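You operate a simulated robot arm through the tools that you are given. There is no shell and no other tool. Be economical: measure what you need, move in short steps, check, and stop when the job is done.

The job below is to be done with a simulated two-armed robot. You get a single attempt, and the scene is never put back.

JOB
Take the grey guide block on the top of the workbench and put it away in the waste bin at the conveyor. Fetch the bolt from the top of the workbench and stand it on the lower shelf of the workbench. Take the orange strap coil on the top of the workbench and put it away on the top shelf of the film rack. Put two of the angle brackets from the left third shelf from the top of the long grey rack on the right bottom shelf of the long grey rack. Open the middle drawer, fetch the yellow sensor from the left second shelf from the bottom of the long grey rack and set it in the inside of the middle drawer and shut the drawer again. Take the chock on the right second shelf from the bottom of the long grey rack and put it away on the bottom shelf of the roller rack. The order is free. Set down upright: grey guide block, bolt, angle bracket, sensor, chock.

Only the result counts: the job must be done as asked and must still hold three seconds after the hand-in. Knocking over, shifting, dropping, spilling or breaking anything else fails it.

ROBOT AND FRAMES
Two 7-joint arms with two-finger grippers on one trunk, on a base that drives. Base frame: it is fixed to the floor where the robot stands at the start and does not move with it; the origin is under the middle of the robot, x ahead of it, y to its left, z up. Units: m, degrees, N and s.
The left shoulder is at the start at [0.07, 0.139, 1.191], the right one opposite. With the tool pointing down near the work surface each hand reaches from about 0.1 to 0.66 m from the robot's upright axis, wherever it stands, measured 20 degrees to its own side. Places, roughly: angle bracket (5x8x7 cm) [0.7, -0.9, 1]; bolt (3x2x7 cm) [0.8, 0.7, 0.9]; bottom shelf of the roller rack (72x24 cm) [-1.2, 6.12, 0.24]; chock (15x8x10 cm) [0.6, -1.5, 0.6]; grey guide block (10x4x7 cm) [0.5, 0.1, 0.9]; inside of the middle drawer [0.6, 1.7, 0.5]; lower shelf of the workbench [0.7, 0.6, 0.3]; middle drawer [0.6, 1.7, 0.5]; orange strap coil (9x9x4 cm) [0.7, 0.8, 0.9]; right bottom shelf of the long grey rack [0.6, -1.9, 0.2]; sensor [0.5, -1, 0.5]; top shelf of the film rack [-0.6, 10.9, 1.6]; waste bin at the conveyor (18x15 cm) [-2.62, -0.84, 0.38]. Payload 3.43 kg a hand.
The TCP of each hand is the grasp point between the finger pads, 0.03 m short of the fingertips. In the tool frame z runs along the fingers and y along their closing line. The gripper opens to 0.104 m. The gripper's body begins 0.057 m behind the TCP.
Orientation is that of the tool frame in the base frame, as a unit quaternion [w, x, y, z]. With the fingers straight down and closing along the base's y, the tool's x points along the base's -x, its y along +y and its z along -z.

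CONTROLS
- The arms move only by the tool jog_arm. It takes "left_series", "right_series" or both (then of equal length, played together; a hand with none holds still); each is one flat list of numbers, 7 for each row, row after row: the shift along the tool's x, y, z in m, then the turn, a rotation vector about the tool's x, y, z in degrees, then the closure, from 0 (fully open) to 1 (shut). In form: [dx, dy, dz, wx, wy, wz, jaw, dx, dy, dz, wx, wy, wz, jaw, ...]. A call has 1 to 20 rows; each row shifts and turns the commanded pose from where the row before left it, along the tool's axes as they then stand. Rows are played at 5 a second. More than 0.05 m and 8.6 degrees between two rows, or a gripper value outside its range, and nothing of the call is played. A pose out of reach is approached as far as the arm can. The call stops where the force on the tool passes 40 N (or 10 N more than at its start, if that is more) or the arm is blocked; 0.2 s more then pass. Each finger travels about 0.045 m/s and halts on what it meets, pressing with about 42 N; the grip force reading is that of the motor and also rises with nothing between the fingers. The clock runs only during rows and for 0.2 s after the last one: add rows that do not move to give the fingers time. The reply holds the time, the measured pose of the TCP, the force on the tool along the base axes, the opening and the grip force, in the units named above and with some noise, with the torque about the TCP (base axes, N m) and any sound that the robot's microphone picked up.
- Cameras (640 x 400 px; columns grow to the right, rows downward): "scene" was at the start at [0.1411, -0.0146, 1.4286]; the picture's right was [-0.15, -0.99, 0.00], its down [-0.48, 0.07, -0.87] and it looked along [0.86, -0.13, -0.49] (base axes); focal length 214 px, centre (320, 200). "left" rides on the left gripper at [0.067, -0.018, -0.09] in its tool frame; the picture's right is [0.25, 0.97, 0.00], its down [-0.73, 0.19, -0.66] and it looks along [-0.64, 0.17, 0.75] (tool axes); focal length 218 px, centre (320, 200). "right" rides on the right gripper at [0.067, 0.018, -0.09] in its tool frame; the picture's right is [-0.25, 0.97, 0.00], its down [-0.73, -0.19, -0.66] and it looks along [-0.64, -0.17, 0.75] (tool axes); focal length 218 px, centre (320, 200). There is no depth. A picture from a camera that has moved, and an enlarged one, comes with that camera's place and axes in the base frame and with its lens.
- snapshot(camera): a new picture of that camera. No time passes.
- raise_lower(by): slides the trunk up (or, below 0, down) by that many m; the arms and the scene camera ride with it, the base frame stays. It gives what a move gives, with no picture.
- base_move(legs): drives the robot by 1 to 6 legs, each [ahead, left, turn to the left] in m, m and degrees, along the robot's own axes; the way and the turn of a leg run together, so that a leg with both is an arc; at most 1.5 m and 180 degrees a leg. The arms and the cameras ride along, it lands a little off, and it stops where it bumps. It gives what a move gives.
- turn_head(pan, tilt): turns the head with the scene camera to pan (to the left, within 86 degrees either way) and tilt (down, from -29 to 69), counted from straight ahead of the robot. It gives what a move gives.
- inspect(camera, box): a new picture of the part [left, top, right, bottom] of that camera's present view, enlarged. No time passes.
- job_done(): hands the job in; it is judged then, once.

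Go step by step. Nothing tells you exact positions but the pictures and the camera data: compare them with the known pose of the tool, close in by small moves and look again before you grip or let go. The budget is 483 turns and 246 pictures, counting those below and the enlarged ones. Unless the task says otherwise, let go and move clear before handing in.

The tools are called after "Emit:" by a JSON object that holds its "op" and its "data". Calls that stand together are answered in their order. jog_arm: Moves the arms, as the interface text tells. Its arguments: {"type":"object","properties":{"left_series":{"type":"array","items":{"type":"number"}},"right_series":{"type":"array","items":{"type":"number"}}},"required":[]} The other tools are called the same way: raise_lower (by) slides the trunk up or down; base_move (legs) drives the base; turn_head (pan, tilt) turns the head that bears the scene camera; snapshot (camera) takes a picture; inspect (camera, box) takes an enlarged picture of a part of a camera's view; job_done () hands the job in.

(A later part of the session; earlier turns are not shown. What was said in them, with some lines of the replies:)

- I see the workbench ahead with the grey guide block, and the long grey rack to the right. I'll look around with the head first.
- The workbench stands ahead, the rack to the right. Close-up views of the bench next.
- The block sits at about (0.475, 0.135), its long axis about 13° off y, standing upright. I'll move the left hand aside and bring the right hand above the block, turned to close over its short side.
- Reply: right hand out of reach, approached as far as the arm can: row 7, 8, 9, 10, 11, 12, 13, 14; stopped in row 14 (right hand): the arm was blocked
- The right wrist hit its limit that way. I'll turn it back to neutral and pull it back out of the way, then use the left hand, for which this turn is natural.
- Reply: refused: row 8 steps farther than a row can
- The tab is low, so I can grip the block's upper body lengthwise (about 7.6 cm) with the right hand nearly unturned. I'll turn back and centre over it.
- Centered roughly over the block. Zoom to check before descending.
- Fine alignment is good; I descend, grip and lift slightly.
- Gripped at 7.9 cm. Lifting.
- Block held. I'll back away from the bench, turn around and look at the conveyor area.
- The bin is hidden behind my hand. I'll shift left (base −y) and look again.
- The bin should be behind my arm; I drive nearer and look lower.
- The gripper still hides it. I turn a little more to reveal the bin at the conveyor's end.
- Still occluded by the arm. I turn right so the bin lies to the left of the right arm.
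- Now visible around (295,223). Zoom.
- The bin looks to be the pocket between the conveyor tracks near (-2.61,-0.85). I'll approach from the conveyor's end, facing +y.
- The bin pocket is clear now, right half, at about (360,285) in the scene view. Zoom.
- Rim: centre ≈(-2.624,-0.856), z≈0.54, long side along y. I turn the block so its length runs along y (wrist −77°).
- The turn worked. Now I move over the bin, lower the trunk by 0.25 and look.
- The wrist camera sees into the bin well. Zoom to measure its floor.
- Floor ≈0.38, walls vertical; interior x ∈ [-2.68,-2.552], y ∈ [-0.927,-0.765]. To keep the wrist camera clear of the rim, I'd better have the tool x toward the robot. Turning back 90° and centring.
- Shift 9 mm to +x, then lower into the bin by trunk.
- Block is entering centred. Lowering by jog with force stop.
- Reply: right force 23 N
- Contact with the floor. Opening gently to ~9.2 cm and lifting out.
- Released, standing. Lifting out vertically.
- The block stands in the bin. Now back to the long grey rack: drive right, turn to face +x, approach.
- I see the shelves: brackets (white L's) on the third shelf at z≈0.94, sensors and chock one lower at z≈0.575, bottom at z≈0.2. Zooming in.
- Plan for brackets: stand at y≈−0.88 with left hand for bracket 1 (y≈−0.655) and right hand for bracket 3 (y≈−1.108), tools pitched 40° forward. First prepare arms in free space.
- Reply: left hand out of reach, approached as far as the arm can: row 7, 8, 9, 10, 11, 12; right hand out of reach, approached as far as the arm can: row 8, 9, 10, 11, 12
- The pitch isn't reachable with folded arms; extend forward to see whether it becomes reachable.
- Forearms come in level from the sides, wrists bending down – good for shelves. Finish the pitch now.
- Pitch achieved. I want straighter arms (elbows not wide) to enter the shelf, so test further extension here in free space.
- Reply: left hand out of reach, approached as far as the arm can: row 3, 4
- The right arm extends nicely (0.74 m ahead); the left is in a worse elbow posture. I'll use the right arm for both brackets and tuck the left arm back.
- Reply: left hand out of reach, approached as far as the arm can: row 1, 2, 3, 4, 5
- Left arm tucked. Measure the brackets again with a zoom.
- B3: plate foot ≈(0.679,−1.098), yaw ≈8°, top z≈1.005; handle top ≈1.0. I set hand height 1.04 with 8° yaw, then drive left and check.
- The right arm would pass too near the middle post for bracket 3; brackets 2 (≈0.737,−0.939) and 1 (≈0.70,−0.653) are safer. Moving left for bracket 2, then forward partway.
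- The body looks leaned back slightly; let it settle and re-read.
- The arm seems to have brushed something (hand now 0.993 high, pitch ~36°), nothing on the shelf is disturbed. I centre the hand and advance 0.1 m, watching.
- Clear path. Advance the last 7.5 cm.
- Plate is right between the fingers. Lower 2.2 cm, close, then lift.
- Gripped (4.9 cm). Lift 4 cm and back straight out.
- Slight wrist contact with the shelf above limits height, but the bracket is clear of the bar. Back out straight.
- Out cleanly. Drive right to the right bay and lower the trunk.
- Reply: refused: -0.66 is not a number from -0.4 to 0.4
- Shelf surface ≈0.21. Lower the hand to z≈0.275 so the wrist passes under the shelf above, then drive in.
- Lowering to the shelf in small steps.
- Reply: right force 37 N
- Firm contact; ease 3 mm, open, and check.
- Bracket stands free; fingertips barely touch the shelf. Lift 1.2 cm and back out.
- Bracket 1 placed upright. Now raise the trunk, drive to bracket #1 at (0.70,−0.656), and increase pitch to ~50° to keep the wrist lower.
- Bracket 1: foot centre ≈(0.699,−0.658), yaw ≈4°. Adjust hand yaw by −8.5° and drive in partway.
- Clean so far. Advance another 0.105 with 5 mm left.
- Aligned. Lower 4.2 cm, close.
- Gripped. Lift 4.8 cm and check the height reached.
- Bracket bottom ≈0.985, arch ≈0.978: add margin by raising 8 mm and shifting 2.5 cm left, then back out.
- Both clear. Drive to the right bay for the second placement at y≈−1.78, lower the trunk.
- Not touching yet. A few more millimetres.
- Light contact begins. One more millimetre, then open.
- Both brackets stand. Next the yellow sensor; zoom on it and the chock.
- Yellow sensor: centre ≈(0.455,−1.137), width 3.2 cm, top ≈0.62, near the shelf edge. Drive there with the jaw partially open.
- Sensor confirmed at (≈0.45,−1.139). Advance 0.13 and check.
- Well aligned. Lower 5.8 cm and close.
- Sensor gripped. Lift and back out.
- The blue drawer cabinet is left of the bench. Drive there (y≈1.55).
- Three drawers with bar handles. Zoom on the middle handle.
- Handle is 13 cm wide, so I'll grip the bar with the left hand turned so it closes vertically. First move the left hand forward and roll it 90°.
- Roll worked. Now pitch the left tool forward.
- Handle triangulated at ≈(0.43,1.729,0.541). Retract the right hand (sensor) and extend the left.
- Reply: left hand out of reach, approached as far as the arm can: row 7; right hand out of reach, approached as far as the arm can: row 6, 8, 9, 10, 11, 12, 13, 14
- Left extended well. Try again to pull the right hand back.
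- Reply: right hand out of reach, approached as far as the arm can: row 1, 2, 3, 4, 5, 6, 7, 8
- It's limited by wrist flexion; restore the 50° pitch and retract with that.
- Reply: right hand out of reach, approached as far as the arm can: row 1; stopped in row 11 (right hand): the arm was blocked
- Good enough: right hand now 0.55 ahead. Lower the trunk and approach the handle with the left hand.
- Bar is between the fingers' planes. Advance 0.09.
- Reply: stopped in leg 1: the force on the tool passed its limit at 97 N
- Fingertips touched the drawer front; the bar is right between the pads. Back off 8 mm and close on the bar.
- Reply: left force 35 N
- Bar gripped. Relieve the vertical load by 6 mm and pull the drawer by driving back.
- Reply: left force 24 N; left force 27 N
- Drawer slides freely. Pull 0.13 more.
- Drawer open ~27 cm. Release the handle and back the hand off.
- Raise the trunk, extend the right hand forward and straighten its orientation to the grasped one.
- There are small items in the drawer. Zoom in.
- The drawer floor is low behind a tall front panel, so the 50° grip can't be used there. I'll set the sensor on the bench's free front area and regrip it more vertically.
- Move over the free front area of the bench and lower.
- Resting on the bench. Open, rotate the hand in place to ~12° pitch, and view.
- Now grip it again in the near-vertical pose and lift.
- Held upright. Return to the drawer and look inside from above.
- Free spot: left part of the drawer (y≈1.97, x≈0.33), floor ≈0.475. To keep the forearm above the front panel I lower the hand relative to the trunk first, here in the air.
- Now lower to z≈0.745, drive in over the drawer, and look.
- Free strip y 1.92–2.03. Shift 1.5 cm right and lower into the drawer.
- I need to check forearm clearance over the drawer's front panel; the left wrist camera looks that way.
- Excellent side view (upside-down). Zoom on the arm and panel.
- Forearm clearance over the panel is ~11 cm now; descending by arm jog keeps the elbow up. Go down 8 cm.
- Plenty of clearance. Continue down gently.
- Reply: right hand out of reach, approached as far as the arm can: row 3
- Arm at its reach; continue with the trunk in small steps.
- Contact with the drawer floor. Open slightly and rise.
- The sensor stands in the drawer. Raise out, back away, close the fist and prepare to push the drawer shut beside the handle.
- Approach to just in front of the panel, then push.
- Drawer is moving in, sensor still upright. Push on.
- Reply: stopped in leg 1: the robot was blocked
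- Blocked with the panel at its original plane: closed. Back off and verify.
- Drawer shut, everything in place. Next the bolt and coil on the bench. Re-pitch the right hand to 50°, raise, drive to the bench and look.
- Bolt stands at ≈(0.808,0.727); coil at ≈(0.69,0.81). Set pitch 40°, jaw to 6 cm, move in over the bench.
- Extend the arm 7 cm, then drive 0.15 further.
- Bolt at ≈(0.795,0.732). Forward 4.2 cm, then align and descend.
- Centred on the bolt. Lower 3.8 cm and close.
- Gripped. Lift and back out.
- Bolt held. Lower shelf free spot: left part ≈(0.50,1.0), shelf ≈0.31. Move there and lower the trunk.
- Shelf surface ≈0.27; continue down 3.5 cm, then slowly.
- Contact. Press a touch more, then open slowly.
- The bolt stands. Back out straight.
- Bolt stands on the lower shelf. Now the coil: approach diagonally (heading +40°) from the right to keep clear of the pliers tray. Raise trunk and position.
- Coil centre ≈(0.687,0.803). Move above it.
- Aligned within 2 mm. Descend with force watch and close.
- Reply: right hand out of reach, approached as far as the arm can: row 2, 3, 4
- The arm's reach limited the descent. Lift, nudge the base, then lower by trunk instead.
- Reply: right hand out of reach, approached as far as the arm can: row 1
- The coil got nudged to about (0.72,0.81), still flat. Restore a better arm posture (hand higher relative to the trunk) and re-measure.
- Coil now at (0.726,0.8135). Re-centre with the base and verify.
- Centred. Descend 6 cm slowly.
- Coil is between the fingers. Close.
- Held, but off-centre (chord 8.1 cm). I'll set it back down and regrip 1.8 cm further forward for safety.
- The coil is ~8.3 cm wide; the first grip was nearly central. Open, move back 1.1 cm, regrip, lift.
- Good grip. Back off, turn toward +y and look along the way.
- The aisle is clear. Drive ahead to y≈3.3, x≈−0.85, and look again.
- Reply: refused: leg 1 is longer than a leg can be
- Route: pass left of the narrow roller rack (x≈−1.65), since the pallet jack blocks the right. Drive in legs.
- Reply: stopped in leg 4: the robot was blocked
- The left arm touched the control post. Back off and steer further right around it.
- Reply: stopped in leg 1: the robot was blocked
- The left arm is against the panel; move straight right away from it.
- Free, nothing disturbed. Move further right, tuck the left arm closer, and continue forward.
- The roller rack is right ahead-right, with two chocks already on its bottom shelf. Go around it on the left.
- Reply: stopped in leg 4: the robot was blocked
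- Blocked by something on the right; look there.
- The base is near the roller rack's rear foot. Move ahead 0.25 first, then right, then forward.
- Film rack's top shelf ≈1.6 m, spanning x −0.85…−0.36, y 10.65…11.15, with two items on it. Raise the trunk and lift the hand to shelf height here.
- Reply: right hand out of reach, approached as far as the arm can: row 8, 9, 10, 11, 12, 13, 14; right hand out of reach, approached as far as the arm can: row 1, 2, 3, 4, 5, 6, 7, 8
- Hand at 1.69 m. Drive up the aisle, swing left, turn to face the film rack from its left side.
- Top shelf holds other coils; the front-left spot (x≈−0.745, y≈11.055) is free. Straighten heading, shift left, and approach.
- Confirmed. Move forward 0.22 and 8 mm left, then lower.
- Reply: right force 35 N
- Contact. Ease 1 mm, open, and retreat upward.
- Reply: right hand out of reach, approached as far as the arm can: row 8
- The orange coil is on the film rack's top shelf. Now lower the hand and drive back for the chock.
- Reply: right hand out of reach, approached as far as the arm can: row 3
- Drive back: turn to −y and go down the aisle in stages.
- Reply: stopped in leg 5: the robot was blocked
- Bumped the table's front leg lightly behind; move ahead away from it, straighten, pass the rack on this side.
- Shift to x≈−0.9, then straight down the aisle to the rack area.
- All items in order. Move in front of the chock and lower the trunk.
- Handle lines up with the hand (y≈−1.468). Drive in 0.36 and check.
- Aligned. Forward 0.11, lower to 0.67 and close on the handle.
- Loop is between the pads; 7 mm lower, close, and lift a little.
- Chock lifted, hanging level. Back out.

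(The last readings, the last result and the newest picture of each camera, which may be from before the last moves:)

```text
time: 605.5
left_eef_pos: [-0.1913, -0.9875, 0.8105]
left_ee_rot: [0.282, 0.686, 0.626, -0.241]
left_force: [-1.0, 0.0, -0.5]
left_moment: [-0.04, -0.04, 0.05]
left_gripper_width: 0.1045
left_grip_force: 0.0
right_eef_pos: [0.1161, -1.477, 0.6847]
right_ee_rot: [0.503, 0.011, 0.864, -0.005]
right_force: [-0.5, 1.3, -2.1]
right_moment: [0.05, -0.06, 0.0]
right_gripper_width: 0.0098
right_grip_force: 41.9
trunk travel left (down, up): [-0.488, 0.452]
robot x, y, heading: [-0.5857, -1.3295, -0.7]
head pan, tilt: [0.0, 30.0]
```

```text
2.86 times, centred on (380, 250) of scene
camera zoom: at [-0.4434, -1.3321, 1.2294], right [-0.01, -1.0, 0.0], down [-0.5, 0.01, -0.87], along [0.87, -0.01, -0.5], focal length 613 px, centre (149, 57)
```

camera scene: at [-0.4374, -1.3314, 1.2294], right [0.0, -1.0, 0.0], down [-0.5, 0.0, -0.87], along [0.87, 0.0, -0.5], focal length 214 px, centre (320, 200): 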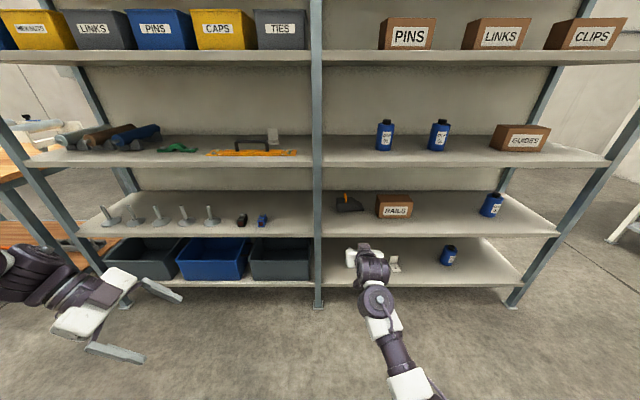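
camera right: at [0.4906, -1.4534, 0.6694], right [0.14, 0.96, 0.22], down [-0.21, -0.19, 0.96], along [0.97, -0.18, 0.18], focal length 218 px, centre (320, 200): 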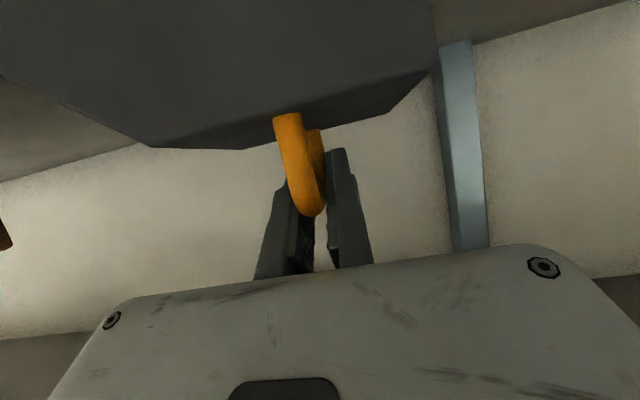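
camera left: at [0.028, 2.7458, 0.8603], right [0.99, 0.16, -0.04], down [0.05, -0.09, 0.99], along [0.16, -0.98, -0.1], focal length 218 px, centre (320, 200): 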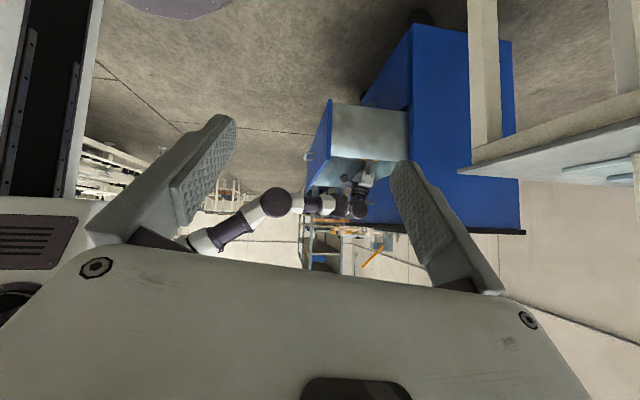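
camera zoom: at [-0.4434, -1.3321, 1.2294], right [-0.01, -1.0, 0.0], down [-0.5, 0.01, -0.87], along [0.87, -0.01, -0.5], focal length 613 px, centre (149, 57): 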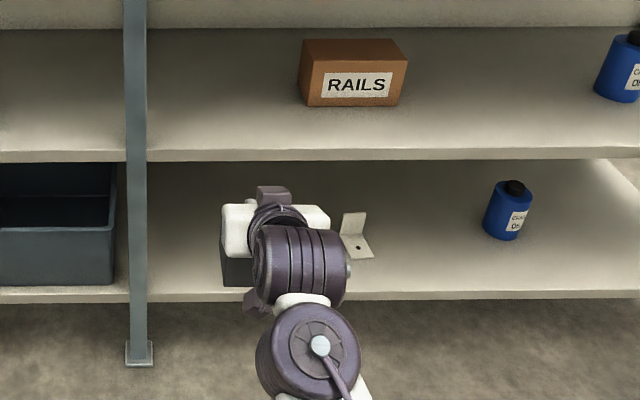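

Chock secured. Drive up the aisle to the roller rack's left side.

Emit:
{"op": "base_move", "data": {"legs": [[0, 0, 90.7], [1.4, 0.05, 0], [1.4, 0.1, 0], [1.4, 0.1, 0], [1.3, 0.05, 0]]}}

Emit:
{"op": "base_move", "data": {"legs": [[0, 1.4, 0], [0, 0, -90]]}}

Emit:
{"op": "turn_head", "data": {"pan": 40, "tilt": 25}}

Emit:
{"op": "snapshot", "data": {"camera": "scene"}}

```text
time: 635.8
left_eef_pos: [-1.1952, 4.5975, 0.8098]
left_ee_rot: [0.369, 0.027, 0.928, 0.034]
left_force: [-0.5, 0.3, 0.2]
left_moment: [0.02, 0.03, 0.03]
left_gripper_width: 0.104
left_grip_force: 0.2
right_eef_pos: [-0.7168, 4.9198, 0.6841]
right_ee_rot: [-0.354, 0.613, -0.61, -0.357]
right_force: [-0.3, -0.2, -3.1]
right_moment: [0.03, 0.06, -0.02]
right_gripper_width: 0.0097
right_grip_force: 41.9
trunk travel left (down, up): [-0.488, 0.452]
robot x, y, heading: [-0.8425, 4.2146, 91.2]
head pan, tilt: [0.0, 30.0]
```

```text
time: 646.4
left_eef_pos: [-1.8684, 4.55, 0.8082]
left_ee_rot: [0.292, 0.659, 0.655, -0.229]
left_force: [-0.8, 0.2, -0.2]
left_moment: [-0.03, 0.0, 0.02]
left_gripper_width: 0.1038
left_grip_force: 0.0
right_eef_pos: [-1.5202, 4.088, 0.6839]
right_ee_rot: [0.502, -0.025, 0.864, 0.016]
right_force: [0.7, 0.0, -2.5]
right_moment: [0.1, -0.05, -0.01]
right_gripper_width: 0.0096
right_grip_force: 41.7
trunk travel left (down, up): [-0.488, 0.452]
robot x, y, heading: [-2.2317, 4.1776, 4.4]
head pan, tilt: [0.0, 30.0]
```

```text
time: 647.5
left_eef_pos: [-1.8681, 4.5499, 0.8095]
left_ee_rot: [0.292, 0.658, 0.655, -0.23]
left_force: [-0.4, 0.1, 0.3]
left_moment: [0.04, 0.02, -0.01]
left_gripper_width: 0.104
left_grip_force: 0.0
right_eef_pos: [-1.5206, 4.0894, 0.6842]
right_ee_rot: [0.503, -0.025, 0.864, 0.016]
right_force: [0.2, 0.2, -2.7]
right_moment: [0.07, -0.02, -0.01]
right_gripper_width: 0.01
right_grip_force: 42.2
trunk travel left (down, up): [-0.488, 0.452]
robot x, y, heading: [-2.2307, 4.1795, 4.0]
head pan, tilt: [40.0, 25.0]
```

```text
42 pictures are left
camera scene: at [-2.1137, 4.2435, 1.2373], right [0.7, -0.72, 0.0], down [-0.3, -0.29, -0.91], along [0.65, 0.63, -0.42], focal length 214 px, centre (320, 200)
```

scene: 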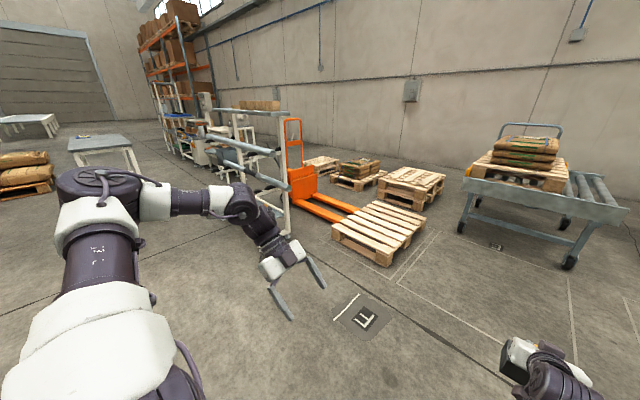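

Move along to face the roller rack from its left side.

Emit:
{"op": "base_move", "data": {"legs": [[-0.1, 0.3, -4], [0, 1.4, 0], [0, 0.38, 0]]}}

Emit:
{"op": "turn_head", "data": {"pan": 0, "tilt": 30}}

Emit:
{"op": "snapshot", "data": {"camera": "scene"}}

```text
time: 658.2
left_eef_pos: [-1.9806, 6.609, 0.8087]
left_ee_rot: [0.285, 0.676, 0.637, -0.238]
left_force: [0.1, 0.9, -1.0]
left_moment: [-0.03, 0.0, 0.01]
left_gripper_width: 0.1039
left_grip_force: 0.0
right_eef_pos: [-1.6572, 6.1313, 0.6848]
right_ee_rot: [0.502, -0.002, 0.865, 0.002]
right_force: [0.2, -0.4, -3.2]
right_moment: [0.05, -0.04, 0.02]
right_gripper_width: 0.0098
right_grip_force: 41.9
trunk travel left (down, up): [-0.488, 0.452]
robot x, y, heading: [-2.3613, 6.2566, 1.1]
head pan, tilt: [40.0, 25.0]
```

```text
time: 659.3
left_eef_pos: [-1.9804, 6.6109, 0.8099]
left_ee_rot: [0.286, 0.675, 0.637, -0.238]
left_force: [0.7, 0.2, 0.1]
left_moment: [0.01, 0.02, 0.0]
left_gripper_width: 0.1038
left_grip_force: 0.0
right_eef_pos: [-1.658, 6.1299, 0.6842]
right_ee_rot: [0.502, -0.002, 0.865, 0.002]
right_force: [0.7, -0.5, -3.8]
right_moment: [0.09, -0.04, -0.03]
right_gripper_width: 0.0094
right_grip_force: 41.7
trunk travel left (down, up): [-0.488, 0.452]
robot x, y, heading: [-2.3669, 6.2527, 1.0]
head pan, tilt: [0.0, 30.0]
```

```text
41 pictures are left
camera scene: at [-2.2219, 6.2573, 1.2293], right [0.02, -1.0, 0.0], down [-0.5, -0.01, -0.87], along [0.87, 0.02, -0.5], focal length 214 px, centre (320, 200)
```

scene: 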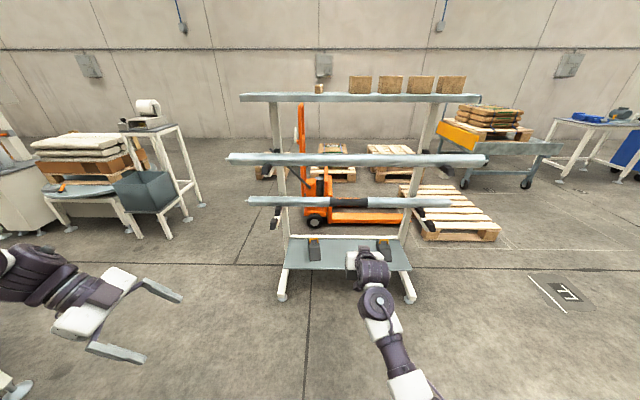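

Emit:
{"op": "inspect", "data": {"camera": "scene", "box": [230, 140, 480, 310]}}

Emit:
{"op": "snapshot", "data": {"camera": "right"}}

```text
2.35 times, centred on (355, 225) of scene
camera zoom: at [-2.2219, 6.2573, 1.2293], right [0.02, -1.0, 0.0], down [-0.5, -0.01, -0.87], along [0.87, 0.02, -0.5], focal length 505 px, centre (238, 141)
```

zoom: 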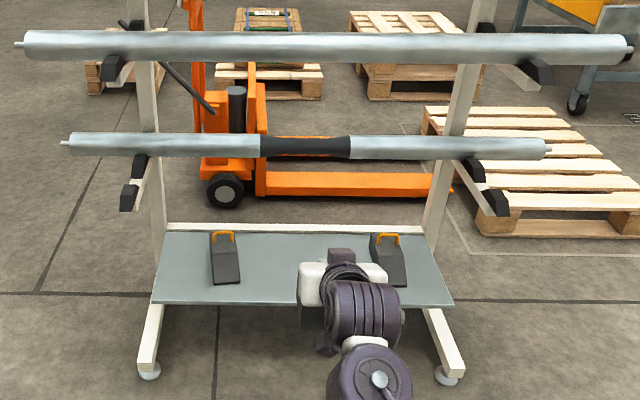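

```text
39 pictures are left
camera right: at [-1.7698, 6.1475, 0.6691], right [0.12, 0.97, 0.22], down [-0.21, -0.19, 0.96], along [0.97, -0.16, 0.18], focal length 218 px, centre (320, 200)
```

right: 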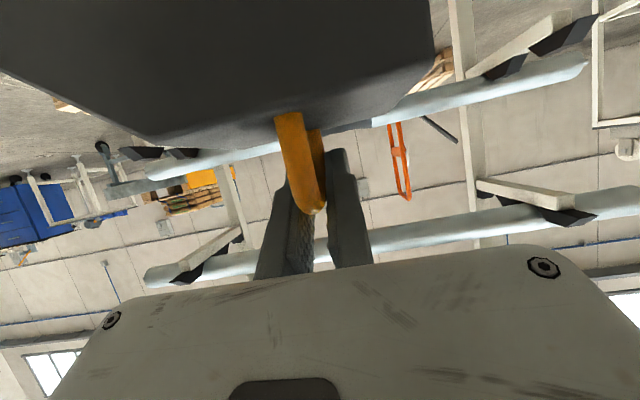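

Bottom shelf: x −1.32…−1.07, y 5.74…6.49, z≈0.24; free middle at y≈6.1. Lower the trunk and drive in partway.

Emit:
{"op": "raise_lower", "data": {"by": -0.325}}

Emit:
{"op": "base_move", "data": {"legs": [[0.28, -0.004, -1]]}}

Emit:
{"op": "snapshot", "data": {"camera": "scene"}}

Emit:
{"op": "snapshot", "data": {"camera": "right"}}

```text
time: 662.5
left_eef_pos: [-1.9811, 6.61, 0.4844]
left_ee_rot: [0.285, 0.676, 0.636, -0.238]
left_force: [-1.1, 0.5, 0.3]
left_moment: [0.01, -0.02, -0.01]
left_gripper_width: 0.104
left_grip_force: 0.0
right_eef_pos: [-1.6591, 6.1306, 0.3604]
right_ee_rot: [0.502, -0.001, 0.865, 0.001]
right_force: [0.7, 0.7, -3.3]
right_moment: [0.04, -0.05, 0.01]
right_gripper_width: 0.0099
right_grip_force: 42.3
trunk travel left (down, up): [-0.163, 0.777]
robot x, y, heading: [-2.3669, 6.2548, 1.3]
head pan, tilt: [0.0, 30.0]
```

```text
time: 664.5
left_eef_pos: [-1.6912, 6.601, 0.4841]
left_ee_rot: [0.284, 0.681, 0.632, -0.24]
left_force: [-0.6, 0.0, 0.0]
left_moment: [0.01, 0.04, 0.01]
left_gripper_width: 0.1039
left_grip_force: 0.1
right_eef_pos: [-1.3769, 6.1175, 0.358]
right_ee_rot: [0.501, 0.006, 0.865, -0.003]
right_force: [-0.5, -0.3, -3.4]
right_moment: [0.06, -0.03, -0.02]
right_gripper_width: 0.0097
right_grip_force: 41.6
trunk travel left (down, up): [-0.163, 0.777]
robot x, y, heading: [-2.0804, 6.2562, -0.1]
head pan, tilt: [0.0, 30.0]
```

```text
38 pictures are left
camera scene: at [-1.9388, 6.2537, 0.9043], right [0.0, -1.0, 0.0], down [-0.5, 0.0, -0.87], along [0.87, 0.0, -0.5], focal length 214 px, centre (320, 200)
```

scene: 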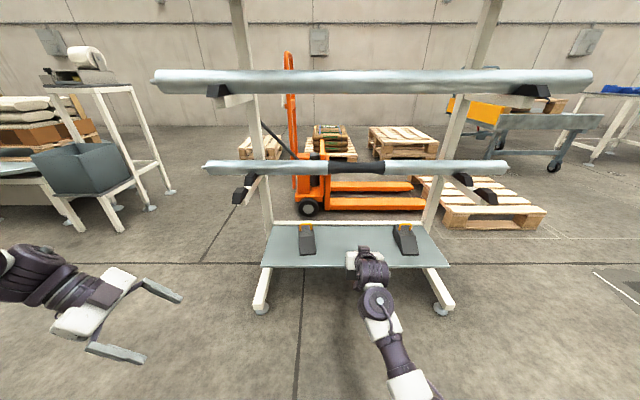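

```text
37 pictures are left
camera right: at [-1.4888, 6.1357, 0.344], right [0.14, 0.97, 0.22], down [-0.21, -0.19, 0.96], along [0.97, -0.18, 0.18], focal length 218 px, centre (320, 200)
```

right: 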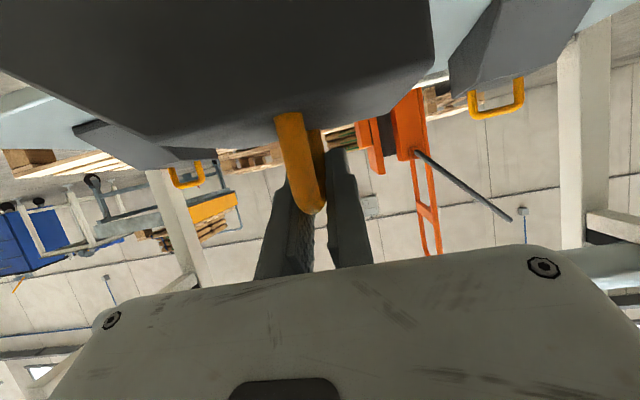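

Clear. Forward 0.175, then lower gently.

Emit:
{"op": "base_move", "data": {"legs": [[0.175, 0.005, 0]]}}

Emit:
{"op": "jog_arm", "data": {"right_series": [0.0087, 0, 0.005, 0, 0, 0, 1, 0.0043, 0, 0.0025, 0, 0, 0, 1, 0, 0, 0, 0, 0, 0, 1]}}

Emit:
{"op": "inspect", "data": {"camera": "scene", "box": [220, 180, 500, 340]}}

```text
time: 666.0
left_eef_pos: [-1.5133, 6.6059, 0.4847]
left_ee_rot: [0.283, 0.682, 0.631, -0.24]
left_force: [0.1, -0.4, 0.8]
left_moment: [-0.03, -0.03, 0.02]
left_gripper_width: 0.1042
left_grip_force: 0.1
right_eef_pos: [-1.2003, 6.1214, 0.3596]
right_ee_rot: [0.501, 0.007, 0.865, -0.003]
right_force: [0.2, 0.6, -3.3]
right_moment: [0.05, -0.04, -0.02]
right_gripper_width: 0.0095
right_grip_force: 42.1
trunk travel left (down, up): [-0.163, 0.777]
robot x, y, heading: [-1.9033, 6.26, 0.0]
head pan, tilt: [0.0, 30.0]
```

```text
time: 666.8
left_eef_pos: [-1.515, 6.607, 0.4842]
left_ee_rot: [0.283, 0.682, 0.63, -0.24]
left_force: [-0.7, 1.0, -0.3]
left_moment: [0.05, -0.03, 0.01]
left_gripper_width: 0.1038
left_grip_force: 0.1
right_eef_pos: [-1.2007, 6.1226, 0.3428]
right_ee_rot: [0.501, 0.005, 0.865, -0.001]
right_force: [0.4, 0.2, -3.9]
right_moment: [0.05, -0.02, -0.03]
right_gripper_width: 0.0094
right_grip_force: 41.9
trunk travel left (down, up): [-0.163, 0.777]
robot x, y, heading: [-1.9042, 6.2596, 0.2]
head pan, tilt: [0.0, 30.0]
```

```text
2.29 times, centred on (360, 260) of scene
camera zoom: at [-1.7614, 6.2588, 0.9043], right [0.0, -1.0, 0.0], down [-0.5, 0.0, -0.87], along [0.87, 0.0, -0.5], focal length 490 px, centre (229, 63)
```

zoom: 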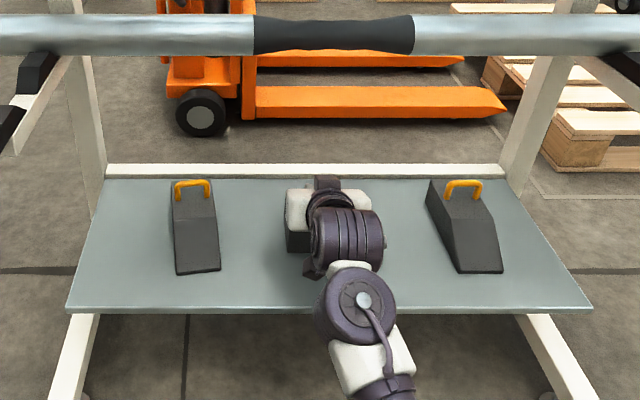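

Emit:
{"op": "jog_arm", "data": {"right_series": [0.0061, 0, 0.0035, 0, 0, 0, 1, 0.0035, 0, 0.002, 0, 0, 0, 1, 0.0026, 0, 0.0015, 0, 0, 0, 1, 0.0017, 0, 0.001, 0, 0, 0, 1, 0, 0, 0, 0, 0, 0, 1]}}

```text
time: 668.0
left_eef_pos: [-1.5165, 6.6067, 0.4866]
left_ee_rot: [0.285, 0.682, 0.63, -0.239]
left_force: [0.2, 0.1, 0.3]
left_moment: [0.0, 0.03, 0.0]
left_gripper_width: 0.1042
left_grip_force: 0.1
right_eef_pos: [-1.198, 6.1214, 0.3351]
right_ee_rot: [0.506, 0.008, 0.862, -0.004]
right_force: [-2.4, 1.3, 30.5]
right_moment: [-0.04, 1.62, -0.07]
right_gripper_width: 0.0098
right_grip_force: 42.0
trunk travel left (down, up): [-0.163, 0.777]
robot x, y, heading: [-1.9045, 6.2624, 0.2]
head pan, tilt: [0.0, 30.0]
```

Contact made. Ease 2 mm and release slowly.

Emit:
{"op": "jog_arm", "data": {"right_series": [-0.0017, 0, -0.001, 0, 0, 0, 1, 0, 0, 0, 0, 0, 0, 0.9, 0, 0, 0, 0, 0, 0, 0.8, 0, 0, 0, 0, 0, 0, 0.7, 0, 0, 0, 0, 0, 0, 0.6, 0, 0, 0, 0, 0, 0, 0.5]}}

Emit:
{"op": "snapshot", "data": {"camera": "right"}}

```text
time: 669.4
left_eef_pos: [-1.5132, 6.6059, 0.484]
left_ee_rot: [0.284, 0.682, 0.63, -0.24]
left_force: [-0.8, 0.2, 0.3]
left_moment: [0.03, -0.03, 0.02]
left_gripper_width: 0.104
left_grip_force: 0.1
right_eef_pos: [-1.2002, 6.1217, 0.3301]
right_ee_rot: [0.501, 0.006, 0.865, -0.002]
right_force: [-0.1, 0.3, 0.3]
right_moment: [0.01, -0.02, -0.01]
right_gripper_width: 0.052
right_grip_force: 0.2
trunk travel left (down, up): [-0.163, 0.777]
robot x, y, heading: [-1.9033, 6.2594, 0.1]
head pan, tilt: [0.0, 30.0]
```

```text
35 pictures are left
camera right: at [-1.3117, 6.1406, 0.3148], right [0.14, 0.97, 0.22], down [-0.21, -0.19, 0.96], along [0.97, -0.18, 0.18], focal length 218 px, centre (320, 200)
```

right: 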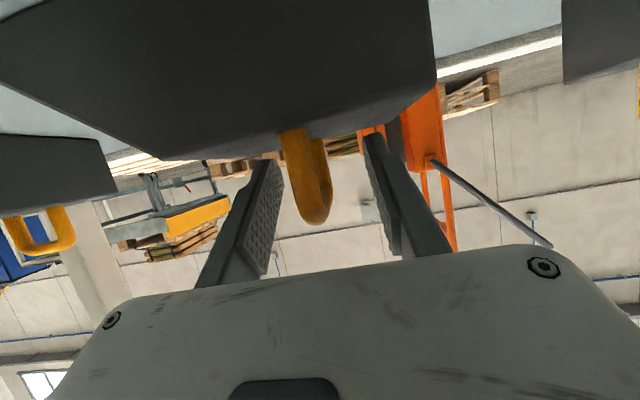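

Released. Lift slightly, back out and verify.

Emit:
{"op": "jog_arm", "data": {"right_series": [-0.0087, 0, -0.005, 0, 0, 0, 0.5, -0.0087, 0, -0.005, 0, 0, 0, 0.5, 0, 0, 0, 0, 0, 0, 0.5]}}

Emit:
{"op": "base_move", "data": {"legs": [[-0.4, 0, 0]]}}

Emit:
{"op": "inspect", "data": {"camera": "scene", "box": [230, 160, 470, 300]}}

```text
time: 670.2
left_eef_pos: [-1.5139, 6.6065, 0.4845]
left_ee_rot: [0.284, 0.681, 0.631, -0.24]
left_force: [0.4, -0.8, 0.1]
left_moment: [0.03, 0.0, 0.0]
left_gripper_width: 0.1039
left_grip_force: 0.0
right_eef_pos: [-1.1994, 6.1209, 0.3507]
right_ee_rot: [0.502, 0.007, 0.865, -0.003]
right_force: [-0.1, -0.1, 0.4]
right_moment: [-0.01, -0.02, -0.02]
right_gripper_width: 0.0518
right_grip_force: 0.0
trunk travel left (down, up): [-0.163, 0.777]
robot x, y, heading: [-1.9038, 6.2587, 0.2]
head pan, tilt: [0.0, 30.0]
```

```text
time: 672.7
left_eef_pos: [-1.9206, 6.6057, 0.4847]
left_ee_rot: [0.284, 0.682, 0.63, -0.239]
left_force: [-0.6, -0.4, -0.3]
left_moment: [-0.01, -0.04, 0.01]
left_gripper_width: 0.104
left_grip_force: 0.1
right_eef_pos: [-1.6086, 6.12, 0.3507]
right_ee_rot: [0.501, 0.007, 0.865, -0.003]
right_force: [-0.3, -0.4, -0.4]
right_moment: [0.02, -0.01, 0.0]
right_gripper_width: 0.0519
right_grip_force: 0.1
trunk travel left (down, up): [-0.163, 0.777]
robot x, y, heading: [-2.3113, 6.2579, 0.1]
head pan, tilt: [0.0, 30.0]
```

```text
2.67 times, centred on (350, 230) of scene
camera zoom: at [-2.1697, 6.2586, 0.9044], right [0.0, -1.0, 0.0], down [-0.5, 0.0, -0.87], along [0.87, 0.0, -0.5], focal length 572 px, centre (240, 120)
```

zoom: 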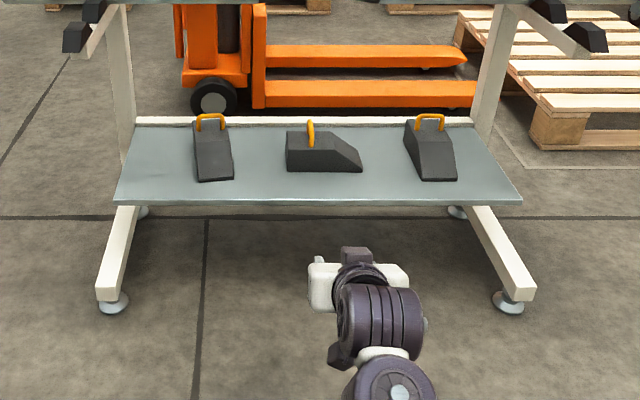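

Every item now sits where it was asked to go, and both hands are empty and clear. The last check shows the chock upright between the other two on the roller rack. I'm handing in.

Emit:
{"op": "job_done", "data": {}}

```text
The job is handed in.
```

I put every item where the job asked and handed the job in. After each release the pictures showed it in place, except the yellow sensor, which I last saw standing in the drawer partway through pushing it shut.

- **Grey guide block:** stands in the waste bin at the conveyor.
- **Bolt:** stands on the lower shelf of the workbench.
- **Orange strap coil:** lies on the top shelf of the film rack.
- **Two angle brackets:** stand on the right bottom shelf of the long grey rack.
- **Yellow sensor:** placed upright in the middle drawer, which is shut.
- **Chock:** stands on the bottom shelf of the roller rack.

**Bumps along the way:** While driving, the robot bumped four things:
- the conveyor control panel
- something beside the roller rack, probably the rack's rear foot
- the front leg of the long table near it, I think
- the front of the middle drawer, with a force of up to 97 N

The arm also touched the underside of the grey rack's second shelf from the top. I saw nothing displaced in the pictures that followed, but I did not inspect each of these closely.
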